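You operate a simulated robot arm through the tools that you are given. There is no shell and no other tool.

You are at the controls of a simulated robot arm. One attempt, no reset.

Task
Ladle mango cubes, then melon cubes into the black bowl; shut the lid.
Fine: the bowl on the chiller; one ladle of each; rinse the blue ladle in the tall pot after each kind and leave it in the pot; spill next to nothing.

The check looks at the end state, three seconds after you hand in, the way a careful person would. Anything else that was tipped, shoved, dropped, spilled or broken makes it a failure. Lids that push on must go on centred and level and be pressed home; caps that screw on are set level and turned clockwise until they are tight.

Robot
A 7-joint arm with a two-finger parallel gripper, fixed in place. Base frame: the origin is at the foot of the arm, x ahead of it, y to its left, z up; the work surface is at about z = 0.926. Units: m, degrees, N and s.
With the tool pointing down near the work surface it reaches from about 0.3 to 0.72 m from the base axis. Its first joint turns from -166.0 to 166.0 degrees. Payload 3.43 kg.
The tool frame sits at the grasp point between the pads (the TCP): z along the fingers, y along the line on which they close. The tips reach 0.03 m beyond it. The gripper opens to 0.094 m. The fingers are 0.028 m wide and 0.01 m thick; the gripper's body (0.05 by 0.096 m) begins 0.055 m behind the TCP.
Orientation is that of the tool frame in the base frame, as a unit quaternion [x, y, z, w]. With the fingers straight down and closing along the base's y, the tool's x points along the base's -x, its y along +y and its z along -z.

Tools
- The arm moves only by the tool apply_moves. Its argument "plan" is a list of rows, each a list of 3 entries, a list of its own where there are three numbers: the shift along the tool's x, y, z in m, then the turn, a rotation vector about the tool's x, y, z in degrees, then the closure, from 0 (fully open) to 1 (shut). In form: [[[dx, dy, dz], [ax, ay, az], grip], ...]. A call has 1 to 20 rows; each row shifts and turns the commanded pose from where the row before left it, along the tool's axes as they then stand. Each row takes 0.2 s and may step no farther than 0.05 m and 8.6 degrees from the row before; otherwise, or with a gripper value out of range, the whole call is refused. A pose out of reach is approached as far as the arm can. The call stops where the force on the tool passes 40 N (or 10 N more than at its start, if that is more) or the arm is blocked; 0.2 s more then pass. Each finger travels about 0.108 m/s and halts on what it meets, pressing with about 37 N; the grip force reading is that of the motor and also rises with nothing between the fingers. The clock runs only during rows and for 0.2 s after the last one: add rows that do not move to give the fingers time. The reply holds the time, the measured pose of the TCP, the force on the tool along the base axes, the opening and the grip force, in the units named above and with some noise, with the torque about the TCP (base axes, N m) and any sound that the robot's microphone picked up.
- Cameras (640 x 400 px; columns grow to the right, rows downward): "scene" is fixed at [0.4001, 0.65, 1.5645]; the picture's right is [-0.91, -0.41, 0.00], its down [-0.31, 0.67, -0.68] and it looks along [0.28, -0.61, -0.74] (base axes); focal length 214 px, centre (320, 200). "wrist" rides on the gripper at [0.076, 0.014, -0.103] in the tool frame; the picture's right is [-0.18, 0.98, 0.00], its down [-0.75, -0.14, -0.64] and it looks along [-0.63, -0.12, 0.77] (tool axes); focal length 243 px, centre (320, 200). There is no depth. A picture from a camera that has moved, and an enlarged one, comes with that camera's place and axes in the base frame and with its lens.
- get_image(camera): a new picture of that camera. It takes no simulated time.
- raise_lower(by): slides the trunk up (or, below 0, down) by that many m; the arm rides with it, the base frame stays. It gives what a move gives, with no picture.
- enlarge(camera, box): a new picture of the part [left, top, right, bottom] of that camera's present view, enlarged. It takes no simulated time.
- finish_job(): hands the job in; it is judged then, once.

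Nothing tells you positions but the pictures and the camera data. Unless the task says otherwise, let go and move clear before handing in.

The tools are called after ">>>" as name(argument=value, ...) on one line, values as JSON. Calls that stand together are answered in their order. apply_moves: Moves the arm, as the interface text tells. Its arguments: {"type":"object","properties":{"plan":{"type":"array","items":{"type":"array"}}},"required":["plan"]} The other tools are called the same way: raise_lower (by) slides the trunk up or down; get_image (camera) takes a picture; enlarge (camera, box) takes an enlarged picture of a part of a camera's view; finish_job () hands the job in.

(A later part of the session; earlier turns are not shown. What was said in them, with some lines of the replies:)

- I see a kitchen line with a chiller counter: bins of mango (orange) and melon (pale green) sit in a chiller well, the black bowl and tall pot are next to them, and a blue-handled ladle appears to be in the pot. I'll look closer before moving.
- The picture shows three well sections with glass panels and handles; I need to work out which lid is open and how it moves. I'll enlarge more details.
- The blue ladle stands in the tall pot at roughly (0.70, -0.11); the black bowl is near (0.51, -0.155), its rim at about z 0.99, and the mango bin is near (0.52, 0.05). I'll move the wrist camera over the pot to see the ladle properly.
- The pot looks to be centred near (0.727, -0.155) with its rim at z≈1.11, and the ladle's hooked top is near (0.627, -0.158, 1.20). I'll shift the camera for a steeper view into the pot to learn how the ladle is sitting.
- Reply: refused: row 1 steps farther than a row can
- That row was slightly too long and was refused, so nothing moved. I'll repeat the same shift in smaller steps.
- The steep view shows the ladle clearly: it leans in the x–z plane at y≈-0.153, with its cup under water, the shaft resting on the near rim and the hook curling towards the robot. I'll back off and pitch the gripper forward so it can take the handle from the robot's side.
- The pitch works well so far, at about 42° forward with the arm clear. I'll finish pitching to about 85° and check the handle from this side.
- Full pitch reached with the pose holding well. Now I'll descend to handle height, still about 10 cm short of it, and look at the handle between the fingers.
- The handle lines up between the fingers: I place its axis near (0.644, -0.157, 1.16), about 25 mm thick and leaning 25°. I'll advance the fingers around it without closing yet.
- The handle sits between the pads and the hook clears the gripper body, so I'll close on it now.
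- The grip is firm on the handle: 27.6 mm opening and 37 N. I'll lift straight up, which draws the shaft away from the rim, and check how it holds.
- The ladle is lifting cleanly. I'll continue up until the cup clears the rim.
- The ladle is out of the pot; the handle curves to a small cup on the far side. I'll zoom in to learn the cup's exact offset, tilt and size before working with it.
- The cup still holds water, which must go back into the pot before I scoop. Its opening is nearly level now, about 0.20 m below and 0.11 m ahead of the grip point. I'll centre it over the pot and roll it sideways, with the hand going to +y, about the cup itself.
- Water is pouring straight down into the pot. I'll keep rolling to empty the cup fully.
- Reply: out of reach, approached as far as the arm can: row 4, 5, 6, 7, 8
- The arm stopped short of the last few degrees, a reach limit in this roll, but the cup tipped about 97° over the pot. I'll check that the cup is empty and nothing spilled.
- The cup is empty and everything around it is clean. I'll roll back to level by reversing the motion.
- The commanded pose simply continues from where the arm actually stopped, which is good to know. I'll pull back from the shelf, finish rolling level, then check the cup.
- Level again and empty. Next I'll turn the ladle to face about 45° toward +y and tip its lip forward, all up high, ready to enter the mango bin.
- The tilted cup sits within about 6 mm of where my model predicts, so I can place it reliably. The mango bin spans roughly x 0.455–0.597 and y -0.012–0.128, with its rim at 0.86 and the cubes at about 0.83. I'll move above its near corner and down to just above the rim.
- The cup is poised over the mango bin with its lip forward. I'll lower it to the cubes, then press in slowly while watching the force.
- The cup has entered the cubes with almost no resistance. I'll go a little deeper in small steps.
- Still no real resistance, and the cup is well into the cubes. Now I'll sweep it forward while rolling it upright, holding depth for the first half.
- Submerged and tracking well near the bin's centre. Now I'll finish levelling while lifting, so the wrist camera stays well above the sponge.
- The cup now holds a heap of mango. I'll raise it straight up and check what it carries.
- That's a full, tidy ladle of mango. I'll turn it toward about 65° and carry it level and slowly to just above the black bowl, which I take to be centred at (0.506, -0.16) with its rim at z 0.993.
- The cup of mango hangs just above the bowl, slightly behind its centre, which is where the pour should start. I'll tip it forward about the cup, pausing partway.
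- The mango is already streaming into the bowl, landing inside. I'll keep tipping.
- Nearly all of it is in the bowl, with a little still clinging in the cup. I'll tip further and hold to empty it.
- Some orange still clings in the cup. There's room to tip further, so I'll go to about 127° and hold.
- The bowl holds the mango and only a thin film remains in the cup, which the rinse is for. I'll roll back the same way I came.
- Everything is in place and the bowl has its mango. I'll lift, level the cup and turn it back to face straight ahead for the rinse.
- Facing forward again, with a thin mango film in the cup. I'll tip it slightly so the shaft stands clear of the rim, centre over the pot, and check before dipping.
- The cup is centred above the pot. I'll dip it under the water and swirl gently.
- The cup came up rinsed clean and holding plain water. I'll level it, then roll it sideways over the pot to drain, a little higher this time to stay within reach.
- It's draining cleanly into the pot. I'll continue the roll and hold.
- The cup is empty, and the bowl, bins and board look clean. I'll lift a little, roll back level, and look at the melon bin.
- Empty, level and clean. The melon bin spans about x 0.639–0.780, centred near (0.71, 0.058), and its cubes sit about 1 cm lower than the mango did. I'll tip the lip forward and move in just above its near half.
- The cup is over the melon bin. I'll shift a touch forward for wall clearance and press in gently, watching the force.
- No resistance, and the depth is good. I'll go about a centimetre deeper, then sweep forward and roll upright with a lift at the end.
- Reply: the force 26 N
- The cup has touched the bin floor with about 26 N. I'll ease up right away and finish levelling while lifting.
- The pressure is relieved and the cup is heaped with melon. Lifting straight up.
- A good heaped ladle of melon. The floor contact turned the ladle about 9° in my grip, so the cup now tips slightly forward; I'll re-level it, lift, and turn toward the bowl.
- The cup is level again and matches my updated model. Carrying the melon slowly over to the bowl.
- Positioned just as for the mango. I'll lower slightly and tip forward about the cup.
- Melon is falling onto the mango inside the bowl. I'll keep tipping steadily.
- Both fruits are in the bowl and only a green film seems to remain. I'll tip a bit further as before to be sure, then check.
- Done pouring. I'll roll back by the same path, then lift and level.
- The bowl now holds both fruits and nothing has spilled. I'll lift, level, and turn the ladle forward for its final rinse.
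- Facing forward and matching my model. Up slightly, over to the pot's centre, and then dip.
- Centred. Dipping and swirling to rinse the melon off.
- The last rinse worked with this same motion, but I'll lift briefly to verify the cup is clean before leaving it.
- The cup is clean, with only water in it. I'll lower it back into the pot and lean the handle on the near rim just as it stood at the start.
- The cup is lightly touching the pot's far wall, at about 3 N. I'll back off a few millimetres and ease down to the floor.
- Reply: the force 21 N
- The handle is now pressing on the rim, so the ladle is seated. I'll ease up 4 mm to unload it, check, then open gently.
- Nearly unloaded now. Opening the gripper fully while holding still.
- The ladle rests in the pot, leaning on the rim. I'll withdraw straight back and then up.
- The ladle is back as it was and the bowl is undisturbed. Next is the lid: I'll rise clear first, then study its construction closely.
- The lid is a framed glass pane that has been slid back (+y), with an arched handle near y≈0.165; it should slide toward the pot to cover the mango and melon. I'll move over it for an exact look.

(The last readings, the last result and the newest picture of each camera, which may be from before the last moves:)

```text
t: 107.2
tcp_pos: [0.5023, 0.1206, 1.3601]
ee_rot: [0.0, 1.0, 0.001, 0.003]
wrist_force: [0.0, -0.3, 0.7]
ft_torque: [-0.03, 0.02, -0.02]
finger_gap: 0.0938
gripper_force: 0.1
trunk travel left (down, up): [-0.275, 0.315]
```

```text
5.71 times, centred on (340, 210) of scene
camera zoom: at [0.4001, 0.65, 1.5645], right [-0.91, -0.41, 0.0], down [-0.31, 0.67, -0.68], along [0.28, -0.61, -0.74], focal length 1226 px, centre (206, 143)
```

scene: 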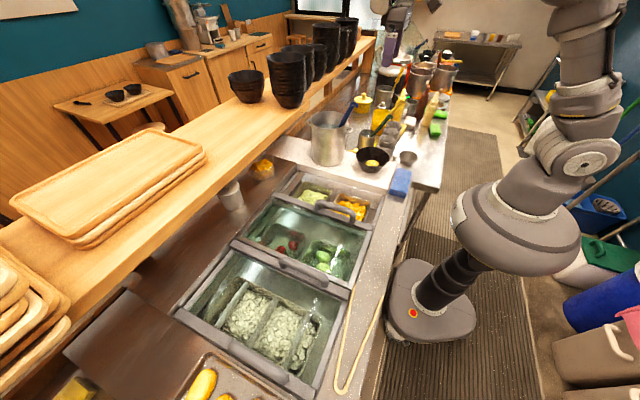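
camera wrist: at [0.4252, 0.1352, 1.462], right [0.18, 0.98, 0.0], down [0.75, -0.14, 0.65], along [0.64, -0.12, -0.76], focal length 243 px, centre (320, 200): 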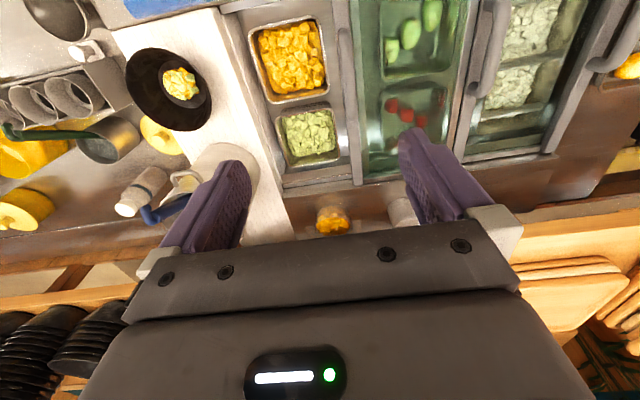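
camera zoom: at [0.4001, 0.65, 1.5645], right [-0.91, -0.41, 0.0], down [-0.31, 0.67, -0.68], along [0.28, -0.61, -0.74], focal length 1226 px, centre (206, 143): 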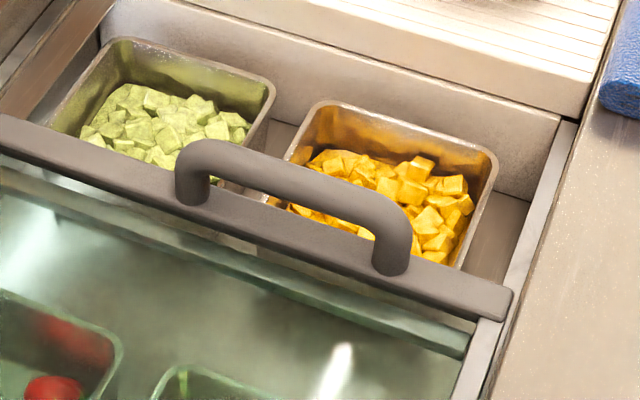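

The handle's tube runs along x from about 0.48 to 0.63 at y≈0.166, with its top at z≈0.968 over the lid bar at about 0.923. I'll come down above its middle, fingers straddling it in y, and stop short to check.

>>> apply_moves(plan=[[[-0.0274, 0.0227, 0], [0, 0, 0], 0], [[-0.0274, 0.0227, 0], [0, 0, 0], 0], [[0, 0, 0.045], [0, 0, 0], 0], [[0, 0, 0.045], [0, 0, 0], 0], [[0, 0, 0.045], [0, 0, 0], 0], [[0, 0, 0.045], [0, 0, 0], 0], [[0, 0, 0.045], [0, 0, 0], 0], [[0, 0, 0.045], [0, 0, 0], 0], [[0, 0, 0.03], [0, 0, 0], 0], [[0, 0, 0], [0, 0, 0], 0]])

>>> get_image(camera="wrist")

>>> enlarge(camera="scene", box=[280, 140, 400, 240])

```text
t: 109.4
tcp_pos: [0.5582, 0.1676, 1.0641]
ee_rot: [0.0, 1.0, 0.001, 0.002]
wrist_force: [0.0, 0.4, -0.5]
ft_torque: [0.03, -0.05, -0.01]
finger_gap: 0.0941
gripper_force: 0.1
trunk travel left (down, up): [-0.275, 0.315]
```

```text
taken
camera wrist: at [0.4793, 0.1817, 1.1654], right [0.18, 0.98, 0.0], down [0.75, -0.14, 0.65], along [0.64, -0.12, -0.76], focal length 243 px, centre (320, 200)
```

wrist: 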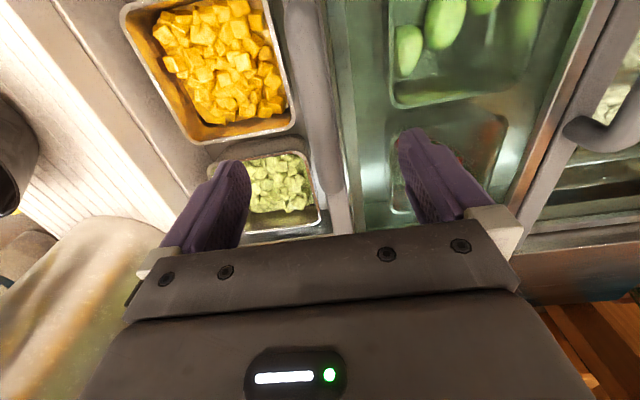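

```text
4.00 times, centred on (340, 190) of scene
camera zoom: at [0.4001, 0.65, 1.5645], right [-0.91, -0.41, 0.0], down [-0.31, 0.67, -0.68], along [0.28, -0.61, -0.74], focal length 858 px, centre (240, 240)
```

zoom: 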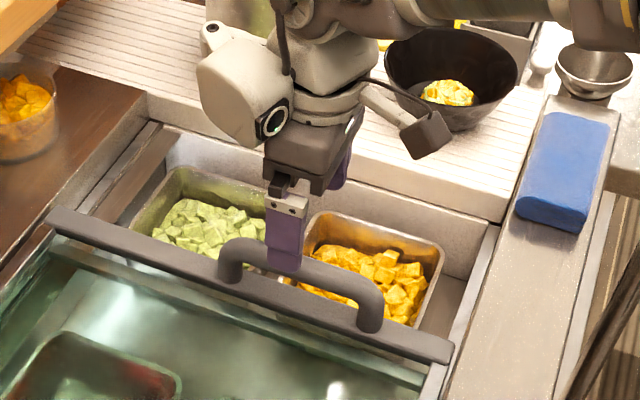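

Well aligned with the handle midway between the fingers. Descending to straddle the tube, tips kept just above the lid bar.

>>> apply_moves(plan=[[[0, -0.002, 0.04], [0, 0, 0], 0], [[0, 0, 0.03], [0, 0, 0], 0], [[0, 0, 0.0175], [0, 0, 0], 0], [[0, 0, 0.008], [0, 0, 0], 0], [[0, 0, 0], [0, 0, 0], 0]])

>>> get_image(camera="wrist")

>>> enlarge(camera="scene", box=[290, 165, 390, 240])

```text
t: 110.6
tcp_pos: [0.5588, 0.1637, 0.9689]
ee_rot: [-0.001, 1.0, 0.001, 0.004]
wrist_force: [-0.7, 0.0, -0.1]
ft_torque: [0.01, 0.01, -0.02]
finger_gap: 0.0941
gripper_force: 0.2
trunk travel left (down, up): [-0.275, 0.315]
```

```text
taken
camera wrist: at [0.4811, 0.1782, 1.07], right [0.18, 0.98, 0.0], down [0.75, -0.14, 0.65], along [0.64, -0.12, -0.76], focal length 243 px, centre (320, 200)
```

wrist: 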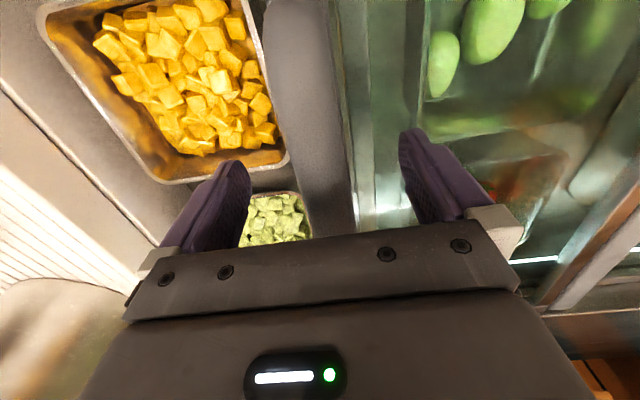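

```text
5.33 times, centred on (340, 202) of scene
camera zoom: at [0.4001, 0.65, 1.5645], right [-0.91, -0.41, 0.0], down [-0.31, 0.67, -0.68], along [0.28, -0.61, -0.74], focal length 1144 px, centre (213, 187)
```

zoom: 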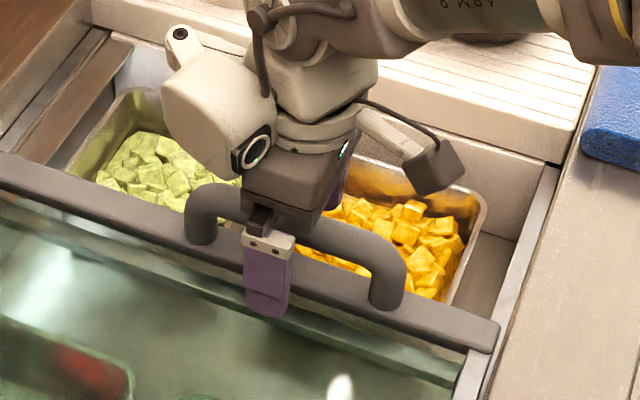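

The fingers straddle the handle with no contact. Closing on it.

>>> apply_moves(plan=[[[0, 0, 0], [0, 0, 0], 0.5], [[0, 0, 0], [0, 0, 0], 1], [[0, 0, 0], [0, 0, 0], 1], [[0, 0, 0], [0, 0, 0], 1], [[0, 0, 0], [0, 0, 0], 1]])

>>> enlarge(camera="scene", box=[290, 165, 390, 240])

```text
t: 111.8
tcp_pos: [0.5578, 0.1639, 0.969]
ee_rot: [-0.001, 1.0, 0.001, 0.003]
wrist_force: [-0.1, 4.5, -1.4]
ft_torque: [0.12, -0.16, -0.04]
finger_gap: 0.0284
gripper_force: 45.1
trunk travel left (down, up): [-0.275, 0.315]
```

```text
5.33 times, centred on (340, 202) of scene
camera zoom: at [0.4001, 0.65, 1.5645], right [-0.91, -0.41, 0.0], down [-0.31, 0.67, -0.68], along [0.28, -0.61, -0.74], focal length 1144 px, centre (213, 187)
```

zoom: 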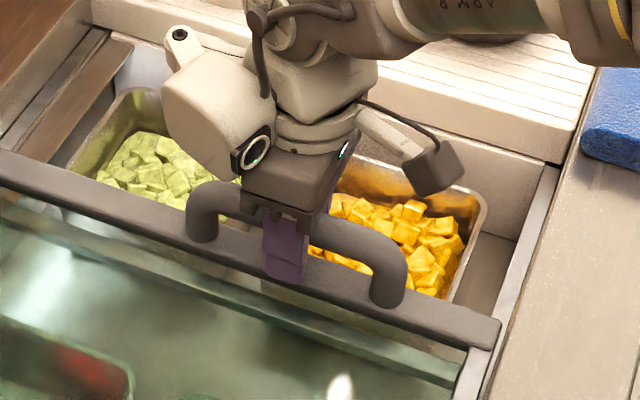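

The handle is held. I'll try a small slide toward the pot side and check that the lid moves freely.

>>> apply_moves(plan=[[[0, -0.008, 0], [0, 0, 0], 1], [[0, -0.01, 0], [0, 0, 0], 1], [[0, -0.01, 0], [0, 0, 0], 1], [[0, 0, 0], [0, 0, 0], 1]])

>>> enlarge(camera="scene", box=[210, 165, 390, 310])

```text
t: 112.8
tcp_pos: [0.5586, 0.1367, 0.9684]
ee_rot: [-0.001, 1.0, 0.0, 0.002]
wrist_force: [12.1, 2.8, -0.8]
ft_torque: [-0.01, -0.82, 0.02]
finger_gap: 0.0285
gripper_force: 44.2
trunk travel left (down, up): [-0.275, 0.315]
```

```text
2.76 times, centred on (300, 238) of scene
camera zoom: at [0.4001, 0.65, 1.5645], right [-0.91, -0.41, 0.0], down [-0.31, 0.67, -0.68], along [0.28, -0.61, -0.74], focal length 592 px, centre (375, 97)
```

zoom: 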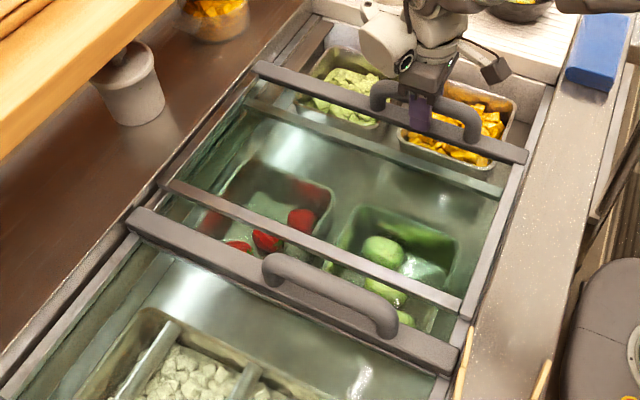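

The lid slides. A gap is opening between its rear frame and the next bar, so I'll look at how the lids are arranged before going further.

>>> enlarge(camera="scene", box=[240, 225, 360, 300])

>>> enlarge(camera="scene", box=[220, 215, 280, 260])

>>> enlarge(camera="scene", box=[330, 240, 390, 300])

>>> get_image(camera="wrist")

```text
5.33 times, centred on (300, 262) of scene
camera zoom: at [0.4001, 0.65, 1.5645], right [-0.91, -0.41, 0.0], down [-0.31, 0.67, -0.68], along [0.28, -0.61, -0.74], focal length 1144 px, centre (427, -133)
```

zoom: 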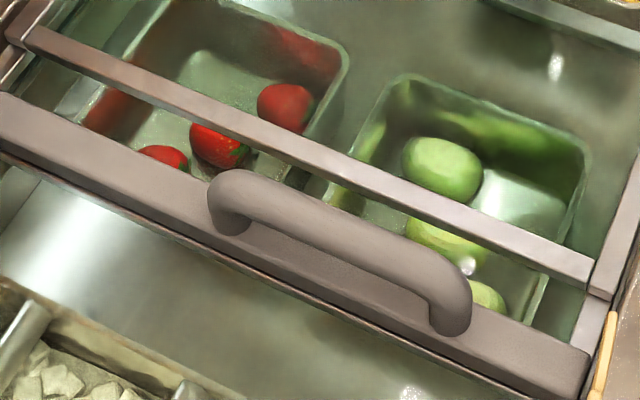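

```text
8.89 times, centred on (250, 238) of scene
camera zoom: at [0.4001, 0.65, 1.5645], right [-0.91, -0.41, 0.0], down [-0.31, 0.67, -0.68], along [0.28, -0.61, -0.74], focal length 1906 px, centre (942, -133)
```

zoom: 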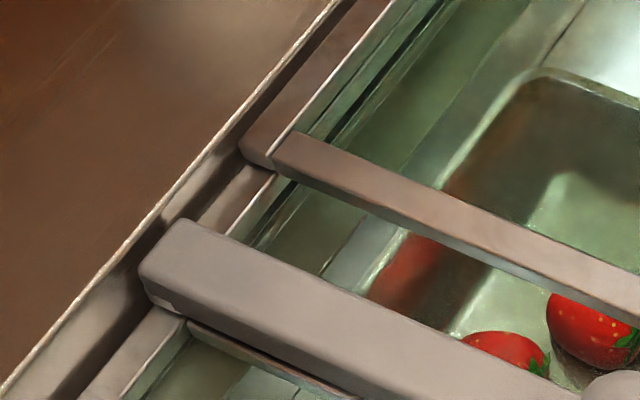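

```text
6.67 times, centred on (360, 270) of scene
camera zoom: at [0.4001, 0.65, 1.5645], right [-0.91, -0.41, 0.0], down [-0.31, 0.67, -0.68], along [0.28, -0.61, -0.74], focal length 1430 px, centre (53, -267)
```

zoom: 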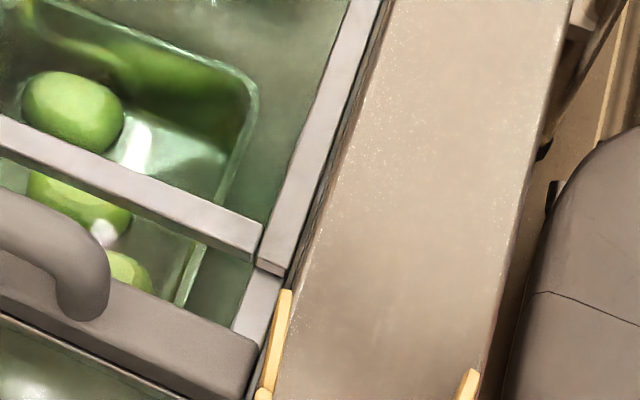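

```text
taken
camera wrist: at [0.481, 0.151, 1.0701], right [0.18, 0.98, 0.0], down [0.75, -0.14, 0.65], along [0.64, -0.12, -0.76], focal length 243 px, centre (320, 200)
```

wrist: 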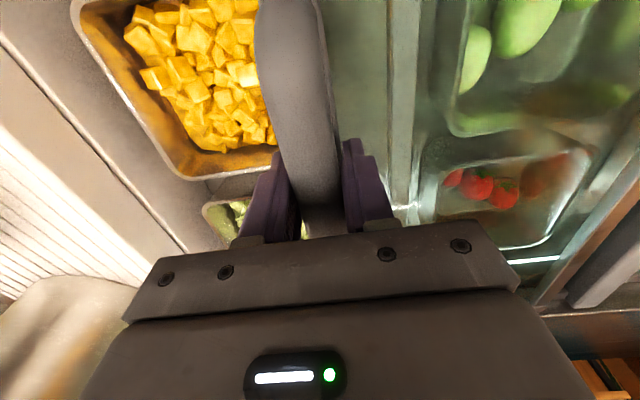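

Now it's clear: the middle section has its own lower pane that stays put, and this upper lid slides off it to cover the mango and melon. I'll continue sliding, correcting slightly in x to ease a small side load.

>>> apply_moves(plan=[[[-0.001, -0.012, 0], [0, 0, 0], 1], [[-0.001, -0.012, 0], [0, 0, 0], 1], [[0, -0.012, 0], [0, 0, 0], 1], [[0, -0.012, 0], [0, 0, 0], 1], [[0, 0, 0], [0, 0, 0], 1]])

```text
t: 114.0
tcp_pos: [0.5588, 0.0891, 0.9692]
ee_rot: [0.0, 1.0, 0.0, 0.001]
wrist_force: [-2.4, 3.4, -5.3]
ft_torque: [-0.1, 1.29, -0.03]
finger_gap: 0.0283
gripper_force: 45.2
trunk travel left (down, up): [-0.275, 0.315]
```

>>> apply_moves(plan=[[[0.0005, -0.014, 0], [0, 0, 0], 1], [[0, -0.014, 0], [0, 0, 0], 1], [[0, -0.014, 0], [0, 0, 0], 1], [[0, -0.014, 0], [0, 0, 0], 1], [[0, 0, 0], [0, 0, 0], 1]])

>>> enlarge(camera="scene", box=[230, 130, 410, 270])

>>> get_image(camera="wrist")

```text
t: 115.2
tcp_pos: [0.559, 0.0331, 0.9691]
ee_rot: [-0.001, 1.0, 0.001, 0.001]
wrist_force: [-9.5, 2.7, -34.2]
ft_torque: [-0.05, 0.08, -0.15]
finger_gap: 0.0288
gripper_force: 44.2
trunk travel left (down, up): [-0.275, 0.315]
```

```text
2.86 times, centred on (320, 200) of scene
camera zoom: at [0.4001, 0.65, 1.5645], right [-0.91, -0.41, 0.0], down [-0.31, 0.67, -0.68], along [0.28, -0.61, -0.74], focal length 613 px, centre (320, 200)
```

zoom: 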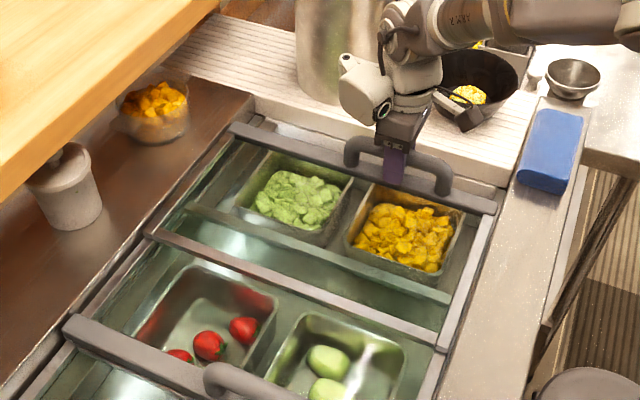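

```text
taken
camera wrist: at [0.4816, 0.0483, 1.0715], right [0.18, 0.98, 0.0], down [0.75, -0.14, 0.64], along [0.63, -0.12, -0.77], focal length 243 px, centre (320, 200)
```

wrist: 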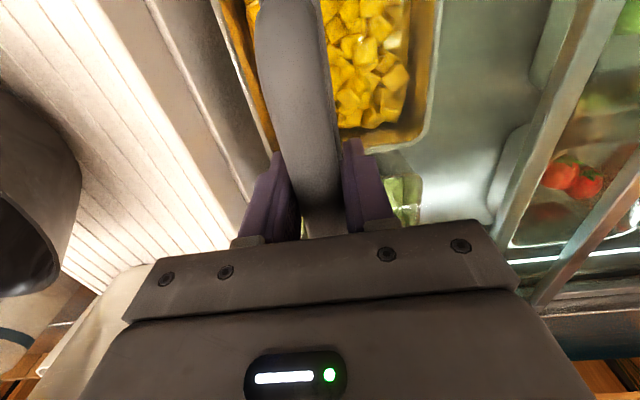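

The lid is nearly over both bins. My grip is lifting it slightly (34 N down on the tool), so I'll ease the commanded height down before continuing.

>>> apply_moves(plan=[[[0.0008, 0, 0.0025], [0, 0, 0], 1], [[0, 0, 0], [0, 0, 0], 1]])

```text
t: 115.8
tcp_pos: [0.5593, 0.0344, 0.9701]
ee_rot: [-0.002, 1.0, 0.001, 0.004]
wrist_force: [-6.5, 4.2, 3.8]
ft_torque: [0.03, 1.35, -0.13]
finger_gap: 0.0281
gripper_force: 45.2
trunk travel left (down, up): [-0.275, 0.315]
```

>>> apply_moves(plan=[[[0, -0.01, 0.0003], [0, 0, 0], 1], [[0, -0.01, 0.0003], [0, 0, 0], 1], [[0, 0, 0], [0, 0, 0], 1]])

>>> enlarge(camera="scene", box=[280, 140, 400, 230])

```text
t: 116.6
tcp_pos: [0.5581, 0.013, 0.9701]
ee_rot: [-0.001, 1.0, 0.0, 0.006]
wrist_force: [9.5, 2.7, 31.8]
ft_torque: [0.01, 0.65, -0.08]
finger_gap: 0.0282
gripper_force: 45.6
trunk travel left (down, up): [-0.275, 0.315]
```

```text
4.44 times, centred on (340, 185) of scene
camera zoom: at [0.4001, 0.65, 1.5645], right [-0.91, -0.41, 0.0], down [-0.31, 0.67, -0.68], along [0.28, -0.61, -0.74], focal length 953 px, centre (231, 267)
```

zoom: 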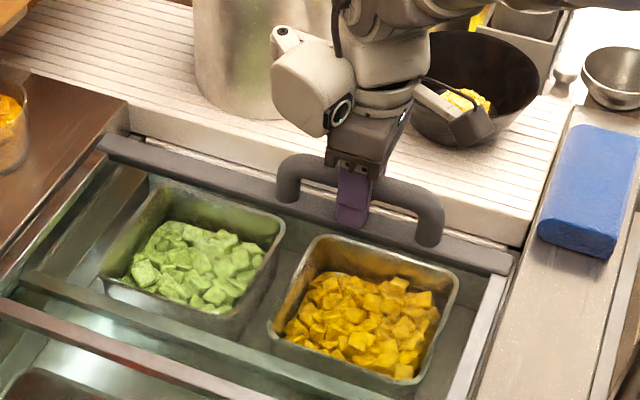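

>>> apply_moves(plan=[[[0, 0, -0.002], [0, 0, 0], 1], [[0, -0.006, 0], [0, 0, 0], 1], [[0, -0.006, 0], [0, 0, 0], 1], [[0, 0, 0], [0, 0, 0], 1]])

>>> enlarge(camera="scene", box=[280, 140, 400, 230])

```text
t: 117.6
tcp_pos: [0.5582, 0.0024, 0.9691]
ee_rot: [-0.001, 1.0, 0.0, 0.004]
wrist_force: [18.0, 4.1, 31.7]
ft_torque: [-0.02, 0.01, -0.17]
finger_gap: 0.0287
gripper_force: 45.2
trunk travel left (down, up): [-0.275, 0.315]
```

```text
4.44 times, centred on (340, 185) of scene
camera zoom: at [0.4001, 0.65, 1.5645], right [-0.91, -0.41, 0.0], down [-0.31, 0.67, -0.68], along [0.28, -0.61, -0.74], focal length 953 px, centre (231, 267)
```

zoom: 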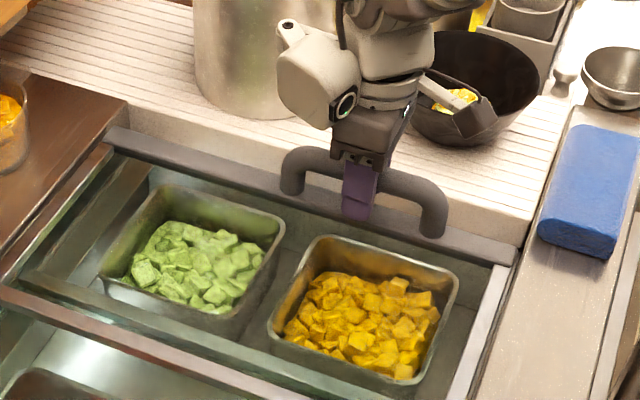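

>>> apply_moves(plan=[[[-0.0012, 0, -0.002], [0, 0, 0], 1], [[0, 0, 0], [0, 0, 0], 1]])

>>> enlarge(camera="scene", box=[340, 180, 390, 215])

>>> enlarge(camera="scene", box=[290, 160, 340, 200])

```text
t: 118.2
tcp_pos: [0.5588, 0.0016, 0.9678]
ee_rot: [0.0, 1.0, 0.0, 0.003]
wrist_force: [8.3, 5.0, 20.5]
ft_torque: [-0.04, -0.72, -0.09]
finger_gap: 0.0283
gripper_force: 45.1
trunk travel left (down, up): [-0.275, 0.315]
```

```text
11.43 times, centred on (365, 198) of scene
camera zoom: at [0.4001, 0.65, 1.5645], right [-0.91, -0.41, 0.0], down [-0.31, 0.67, -0.68], along [0.28, -0.61, -0.74], focal length 2451 px, centre (-194, 229)
```

zoom: 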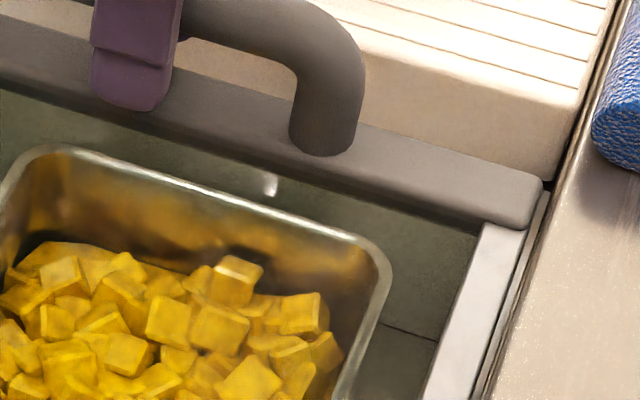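

```text
10.00 times, centred on (315, 180) of scene
camera zoom: at [0.4001, 0.65, 1.5645], right [-0.91, -0.41, 0.0], down [-0.31, 0.67, -0.68], along [0.28, -0.61, -0.74], focal length 2145 px, centre (370, 400)
```

zoom: 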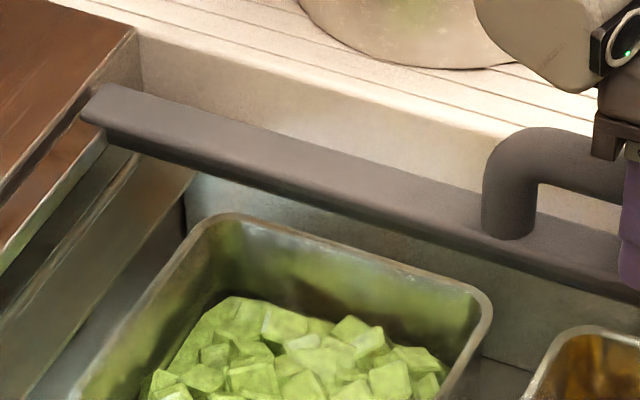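

The bar is about to meet the board's face. I'll nudge on in small steps until I feel the stop.

>>> apply_moves(plan=[[[-0.0005, -0.005, -0.0015], [0, 0, 0], 1], [[0, -0.005, 0], [0, 0, 0], 1], [[0, 0, 0], [0, 0, 0], 1]])

```text
t: 119.0
tcp_pos: [0.558, -0.0105, 0.9686]
ee_rot: [-0.001, 1.0, 0.001, 0.001]
wrist_force: [-7.0, 5.0, -13.9]
ft_torque: [-0.08, -1.06, -0.14]
finger_gap: 0.0283
gripper_force: 44.4
trunk travel left (down, up): [-0.275, 0.315]
```

>>> apply_moves(plan=[[[0, -0.004, 0.0008], [0, 0, 0], 1], [[0, -0.004, 0], [0, 0, 0], 1], [[0, 0, 0], [0, 0, 0], 1]])

>>> enlarge(camera="scene", box=[280, 150, 400, 230])

```text
t: 119.8
tcp_pos: [0.5585, -0.0162, 0.9686]
ee_rot: [-0.001, 1.0, 0.001, 0.002]
wrist_force: [-24.6, 4.0, -20.8]
ft_torque: [0.0, 0.46, -0.07]
finger_gap: 0.0283
gripper_force: 45.1
trunk travel left (down, up): [-0.275, 0.315]
```

```text
5.00 times, centred on (340, 190) of scene
camera zoom: at [0.4001, 0.65, 1.5645], right [-0.91, -0.41, 0.0], down [-0.31, 0.67, -0.68], along [0.28, -0.61, -0.74], focal length 1072 px, centre (220, 250)
```

zoom: 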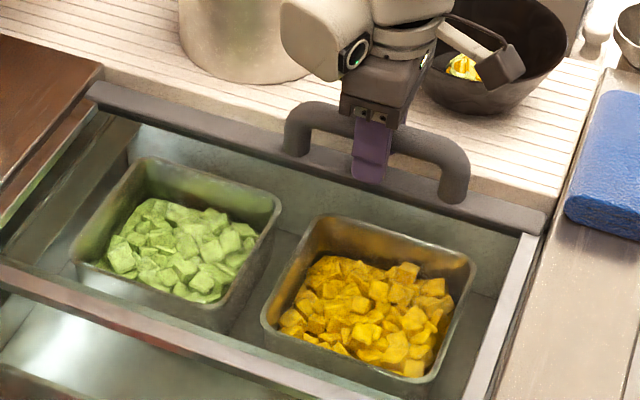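

>>> apply_moves(plan=[[[0.0015, 0, 0.0012], [0, 0, 0], 1], [[0, -0.004, 0], [0, 0, 0], 1], [[0, -0.004, 0], [0, 0, 0], 1], [[0, 0, 0], [0, 0, 0], 1]])

```text
t: 120.8
tcp_pos: [0.559, -0.0249, 0.9694]
ee_rot: [-0.001, 1.0, 0.001, 0.002]
wrist_force: [-19.2, 4.1, -27.9]
ft_torque: [-0.09, -0.56, -0.13]
finger_gap: 0.0282
gripper_force: 45.2
trunk travel left (down, up): [-0.275, 0.315]
```

>>> enlarge(camera="scene", box=[280, 150, 400, 230])

>>> enlarge(camera="scene", box=[345, 170, 395, 210])

>>> get_image(camera="wrist")

```text
5.00 times, centred on (340, 190) of scene
camera zoom: at [0.4001, 0.65, 1.5645], right [-0.91, -0.41, 0.0], down [-0.31, 0.67, -0.68], along [0.28, -0.61, -0.74], focal length 1072 px, centre (220, 250)
```

zoom: 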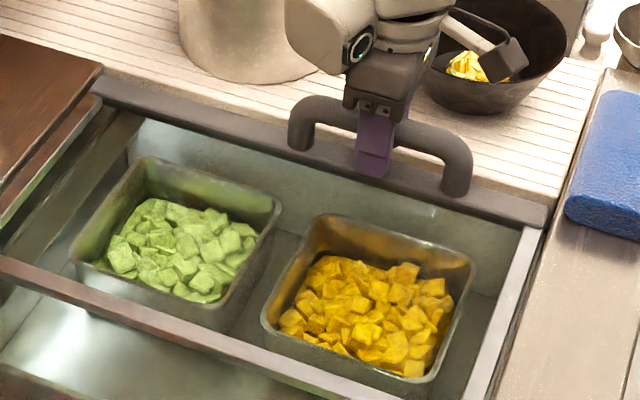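

```text
10.00 times, centred on (370, 190) of scene
camera zoom: at [0.4001, 0.65, 1.5645], right [-0.91, -0.41, 0.0], down [-0.31, 0.67, -0.68], along [0.28, -0.61, -0.74], focal length 2145 px, centre (-180, 300)
```

zoom: 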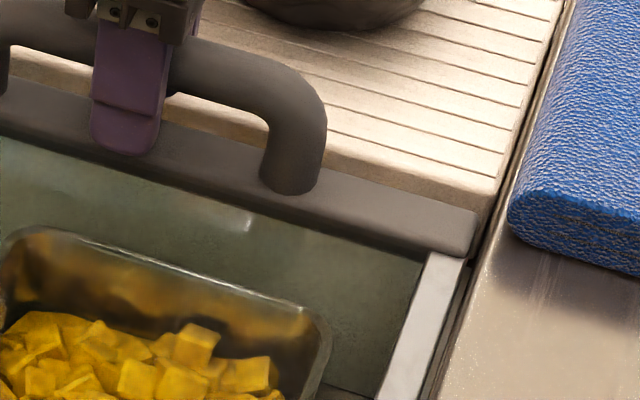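

```text
taken
camera wrist: at [0.4812, -0.0108, 1.0705], right [0.18, 0.98, 0.0], down [0.75, -0.14, 0.65], along [0.63, -0.12, -0.76], focal length 243 px, centre (320, 200)
```

wrist: 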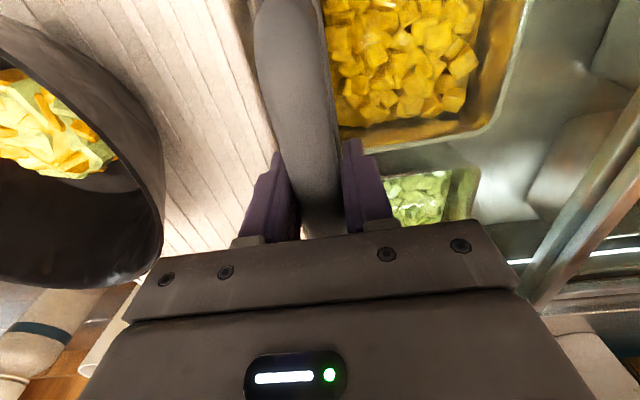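

>>> apply_moves(plan=[[[0.0012, 0, 0.0015], [0, 0, 0], 1], [[0, -0.003, 0], [0, 0, 0], 1], [[0, -0.003, 0], [0, 0, 0], 1], [[0, 0, 0], [0, 0, 0], 1]])

```text
t: 121.8
tcp_pos: [0.5585, -0.033, 0.9691]
ee_rot: [-0.001, 1.0, 0.0, 0.005]
wrist_force: [-0.6, -1.5, 7.0]
ft_torque: [-0.03, 1.15, 0.02]
finger_gap: 0.0283
gripper_force: 45.0
trunk travel left (down, up): [-0.275, 0.315]
```

>>> apply_moves(plan=[[[0, -0.003, 0], [0, 0, 0], 1], [[0, -0.003, 0], [0, 0, 0], 1], [[0, 0, 0], [0, 0, 0], 1]])

>>> enlarge(camera="scene", box=[280, 150, 400, 230])

```text
t: 122.6
tcp_pos: [0.5586, -0.0368, 0.9696]
ee_rot: [-0.001, 1.0, 0.0, 0.005]
wrist_force: [6.2, 7.9, 9.6]
ft_torque: [-0.04, -1.28, -0.28]
finger_gap: 0.0282
gripper_force: 44.6
trunk travel left (down, up): [-0.275, 0.315]
```

```text
5.00 times, centred on (340, 190) of scene
camera zoom: at [0.4001, 0.65, 1.5645], right [-0.91, -0.41, 0.0], down [-0.31, 0.67, -0.68], along [0.28, -0.61, -0.74], focal length 1072 px, centre (220, 250)
```

zoom: 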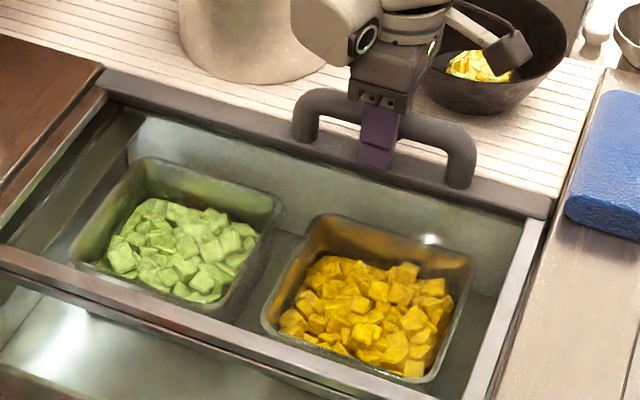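

>>> apply_moves(plan=[[[0, -0.003, 0], [0, 0, 0], 1], [[0, -0.003, 0], [0, 0, 0], 1], [[0, 0, 0], [0, 0, 0], 1]])

```text
t: 123.3
tcp_pos: [0.5593, -0.0352, 0.9687]
ee_rot: [-0.003, 1.0, 0.006, 0.004]
wrist_force: [-0.1, 24.9, 8.4]
ft_torque: [0.22, 0.49, -0.41]
finger_gap: 0.0283
gripper_force: 44.9
trunk travel left (down, up): [-0.275, 0.315]
stopped in row 3: the force on the tool passed its limit at 41 N (the readings are from after the stop); the commanded pose is now the measured one
```

The lid hit its end stop (y-force over 40 N), so it is shut. The bowl is close, so I'll open the fingers only partway before lifting straight off.

>>> apply_moves(plan=[[[0, 0, 0], [0, 0, 0], 0.55], [[0, 0, 0], [0, 0, 0], 0.5], [[0, 0, 0], [0, 0, 0], 0.5], [[0, 0, 0], [0, 0, 0], 0.5]])

>>> get_image(camera="wrist")

>>> enlarge(camera="scene", box=[310, 130, 400, 200])

```text
t: 124.3
tcp_pos: [0.558, -0.0418, 0.9688]
ee_rot: [-0.002, 1.0, 0.003, 0.004]
wrist_force: [0.3, -0.2, 0.1]
ft_torque: [-0.02, -0.01, 0.01]
finger_gap: 0.0468
gripper_force: 0.1
trunk travel left (down, up): [-0.275, 0.315]
```

```text
taken
camera wrist: at [0.481, -0.0276, 1.0698], right [0.18, 0.98, 0.01], down [0.75, -0.14, 0.65], along [0.64, -0.11, -0.76], focal length 243 px, centre (320, 200)
```

wrist: 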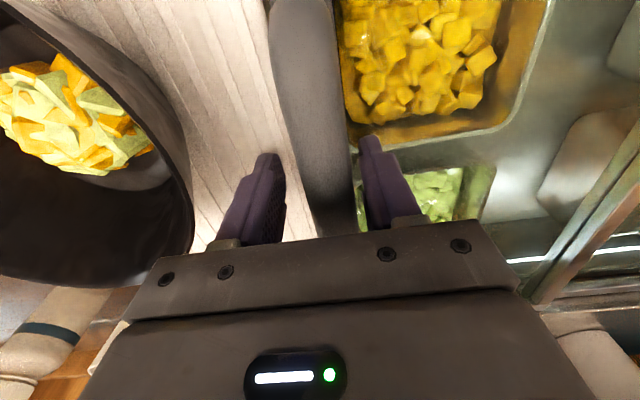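

```text
5.71 times, centred on (355, 165) of scene
camera zoom: at [0.4001, 0.65, 1.5645], right [-0.91, -0.41, 0.0], down [-0.31, 0.67, -0.68], along [0.28, -0.61, -0.74], focal length 1226 px, centre (120, 400)
```

zoom: 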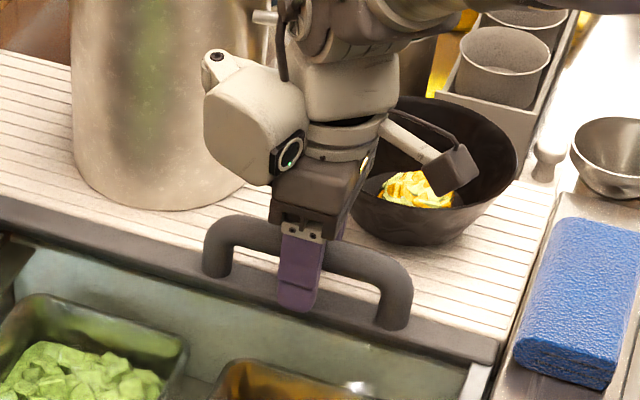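

Released cleanly, and the lid stays against its stop. Lifting straight up off the handle.

>>> apply_moves(plan=[[[0, 0.004, -0.005], [0, 0, 0], 0.5], [[0, 0, -0.03], [0, 0, 0], 0.5], [[0, 0, -0.045], [0, 0, 0], 0.5], [[0, 0, -0.045], [0, 0, 0], 0.5], [[0, 0, -0.045], [0, 0, 0], 0.5], [[0, 0, -0.045], [0, 0, 0], 0.5], [[0, 0, 0], [0, 0, 0], 0.5]])

>>> get_image(camera="scene")

>>> get_image(camera="wrist")

>>> enlarge(camera="scene", box=[230, 140, 410, 300])

```text
t: 125.9
tcp_pos: [0.5544, -0.0373, 1.1846]
ee_rot: [-0.001, 1.0, 0.003, 0.003]
wrist_force: [-1.0, -0.2, -0.6]
ft_torque: [0.0, -0.05, 0.0]
finger_gap: 0.0468
gripper_force: 0.1
trunk travel left (down, up): [-0.275, 0.315]
```

```text
taken
```

scene: 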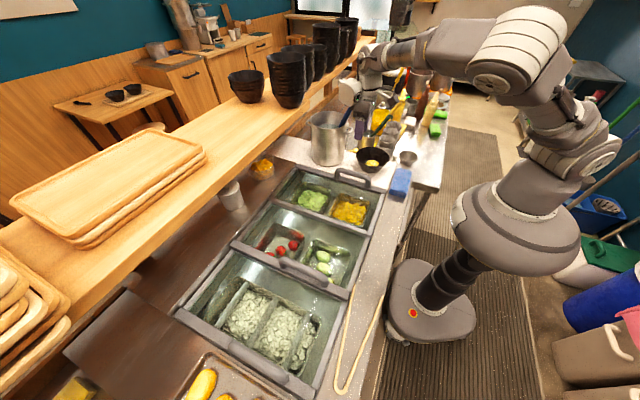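

```text
taken
camera wrist: at [0.4772, -0.0236, 1.2862], right [0.18, 0.98, 0.01], down [0.75, -0.14, 0.65], along [0.64, -0.11, -0.76], focal length 243 px, centre (320, 200)
```

wrist: 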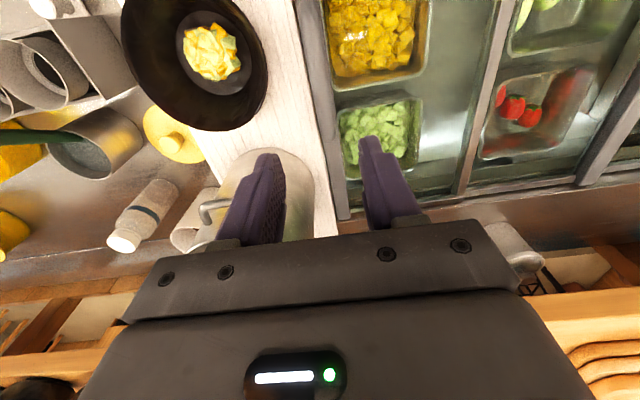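

```text
2.50 times, centred on (320, 220) of scene
camera zoom: at [0.4001, 0.65, 1.5645], right [-0.91, -0.41, 0.0], down [-0.31, 0.67, -0.68], along [0.28, -0.61, -0.74], focal length 536 px, centre (320, 150)
```

zoom: 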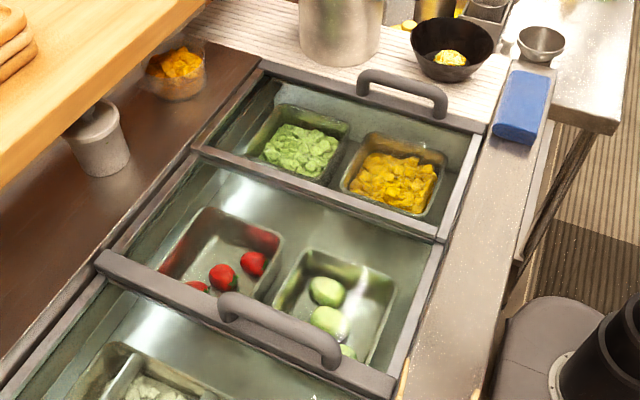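

The lid now covers the mango and melon, flush at the board, and the middle pane still covers its own section. I'll raise the arm clear and inspect everything.

>>> apply_moves(plan=[[[0.01, 0.015, -0.045], [0, 0, 0], 0.3], [[0.01, 0.015, -0.045], [0, 0, 0], 0], [[0.01, 0.015, -0.045], [0, 0, 0], 0], [[0.01, 0.015, -0.045], [0, 0, 0], 0], [[0, 0, -0.03], [0, 0, 0], 0], [[0, 0, 0], [0, 0, 0], 0]])

>>> get_image(camera="wrist")

>>> enlarge(camera="scene", box=[290, 90, 410, 220])

>>> enlarge(camera="scene", box=[270, 150, 400, 240])

>>> enlarge(camera="scene", box=[350, 140, 395, 170])

```text
t: 127.3
tcp_pos: [0.5124, 0.017, 1.3938]
ee_rot: [-0.002, 1.0, 0.003, 0.004]
wrist_force: [0.5, -0.3, -0.6]
ft_torque: [0.0, 0.0, 0.04]
finger_gap: 0.0939
gripper_force: 0.0
trunk travel left (down, up): [-0.275, 0.315]
```

```text
taken
camera wrist: at [0.4339, 0.0321, 1.4952], right [0.18, 0.98, 0.01], down [0.75, -0.14, 0.65], along [0.64, -0.11, -0.76], focal length 243 px, centre (320, 200)
```

wrist: 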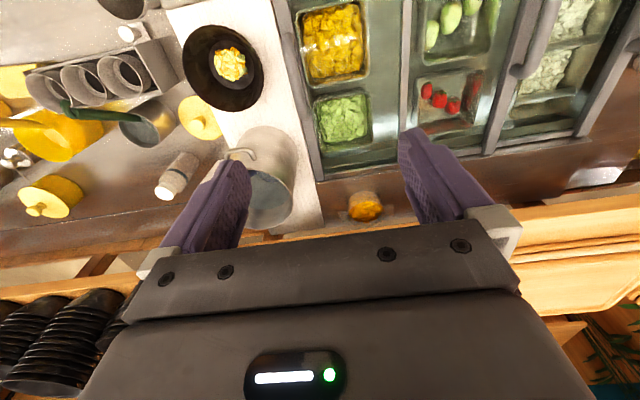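

```text
3.08 times, centred on (350, 155) of scene
camera zoom: at [0.4001, 0.65, 1.5645], right [-0.91, -0.41, 0.0], down [-0.31, 0.67, -0.68], along [0.28, -0.61, -0.74], focal length 660 px, centre (228, 338)
```

zoom: 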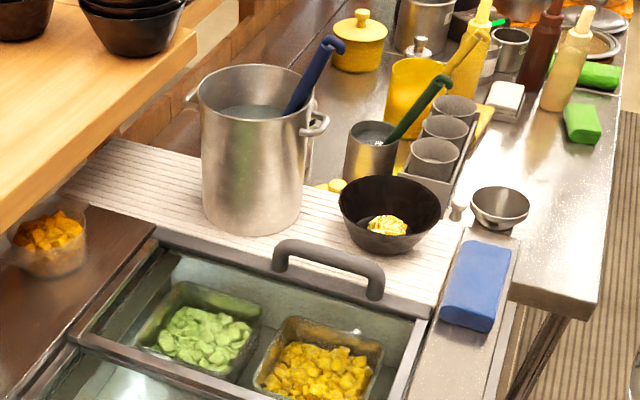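

```text
4.44 times, centred on (335, 195) of scene
camera zoom: at [0.4001, 0.65, 1.5645], right [-0.91, -0.41, 0.0], down [-0.31, 0.67, -0.68], along [0.28, -0.61, -0.74], focal length 953 px, centre (253, 222)
```

zoom: 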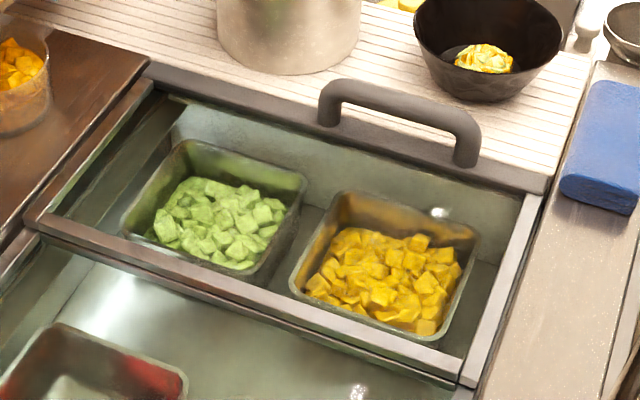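

```text
13.33 times, centred on (372, 155) of scene
camera zoom: at [0.4001, 0.65, 1.5645], right [-0.91, -0.41, 0.0], down [-0.31, 0.67, -0.68], along [0.28, -0.61, -0.74], focal length 2860 px, centre (-380, 800)
```

zoom: 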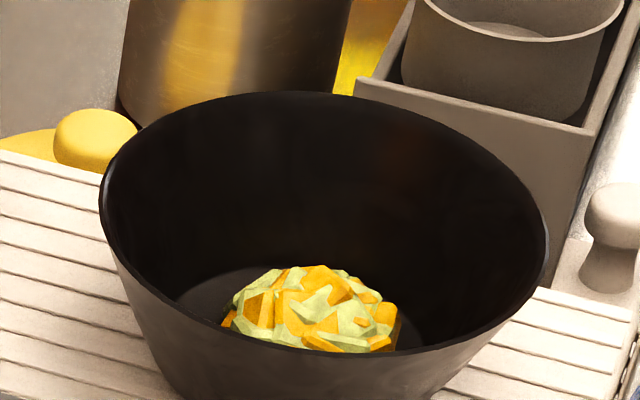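

Bowl, ladle, pot and lid all look right. I'll compare the bowl and pot positions with earlier views and check the lid's edge once more.

>>> enlarge(camera="scene", box=[320, 100, 420, 175])

>>> enlarge(camera="scene", box=[345, 175, 395, 210])

>>> enlarge(camera="scene", box=[280, 155, 330, 195])

>>> enlarge(camera="scene", box=[300, 90, 370, 150])

```text
5.33 times, centred on (370, 138) of scene
camera zoom: at [0.4001, 0.65, 1.5645], right [-0.91, -0.41, 0.0], down [-0.31, 0.67, -0.68], along [0.28, -0.61, -0.74], focal length 1144 px, centre (53, 533)
```

zoom: 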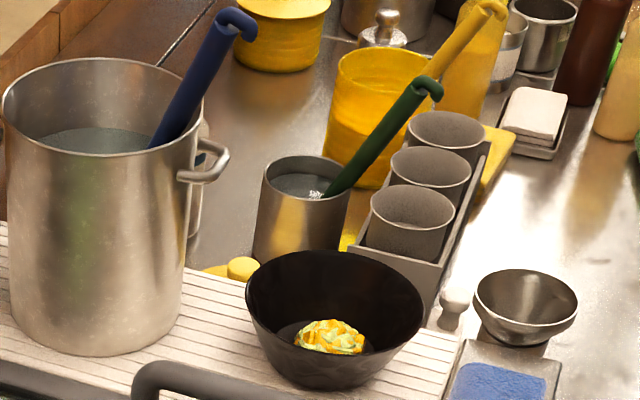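

```text
11.43 times, centred on (370, 192) of scene
camera zoom: at [0.4001, 0.65, 1.5645], right [-0.91, -0.41, 0.0], down [-0.31, 0.67, -0.68], along [0.28, -0.61, -0.74], focal length 2451 px, centre (-251, 286)
```

zoom: 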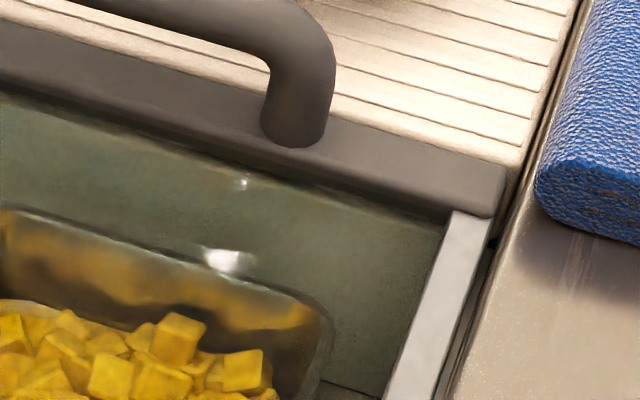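

```text
10.00 times, centred on (305, 175) of scene
camera zoom: at [0.4001, 0.65, 1.5645], right [-0.91, -0.41, 0.0], down [-0.31, 0.67, -0.68], along [0.28, -0.61, -0.74], focal length 2145 px, centre (470, 450)
```

zoom: 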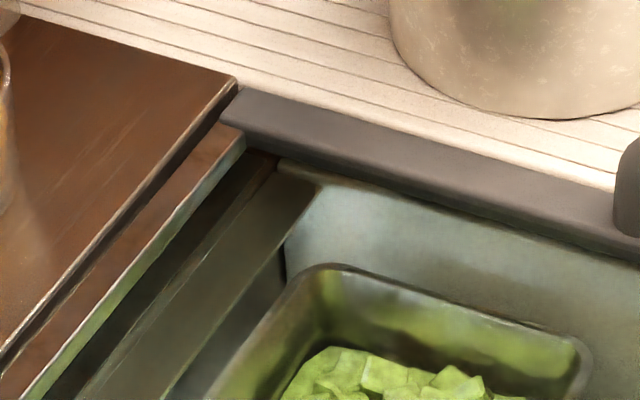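

```text
6.67 times, centred on (335, 120) of scene
camera zoom: at [0.4001, 0.65, 1.5645], right [-0.91, -0.41, 0.0], down [-0.31, 0.67, -0.68], along [0.28, -0.61, -0.74], focal length 1430 px, centre (220, 733)
```

zoom: 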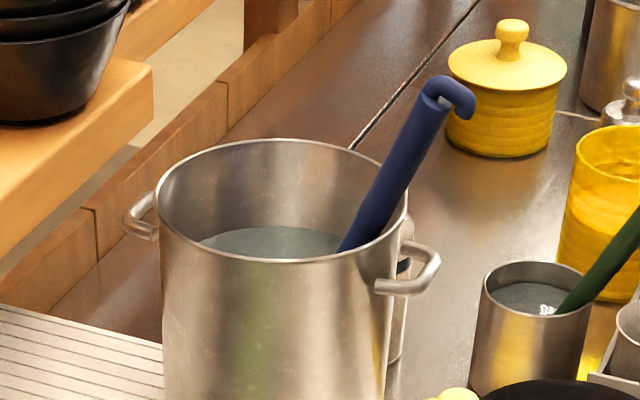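

The black bowl holds one ladle each of mango and melon and has not moved. The rinsed blue ladle leans in the tall pot, the lid is flush against its stop, and I see no spills. The arm is clear, so I'm handing in.

>>> finish_job()

```text
The job is handed in.
```

I've handed the job in. One ladle of mango and then one of melon are in the black bowl, which I left where it stood on the white board at the end of the chiller. The lid is slid shut.

- **Ladle:** I rinsed the blue ladle in the tall pot after each fruit. I lifted it out after each rinse to check the cup was clean. It is back in the pot, leaning on the near rim as it was at the start.
- **Lid:** I slid it over the mango and melon until it hit its end stop. It sits flush against the board.
- **Spills:** I saw no cubes or water out of place in the final views, and the bowl and pot had not moved.

While scooping melon, the cup pressed the bin floor with about 26 N. That turned the ladle about 9° in my grip. I backed off and re-levelled it before lifting, and nothing fell out.
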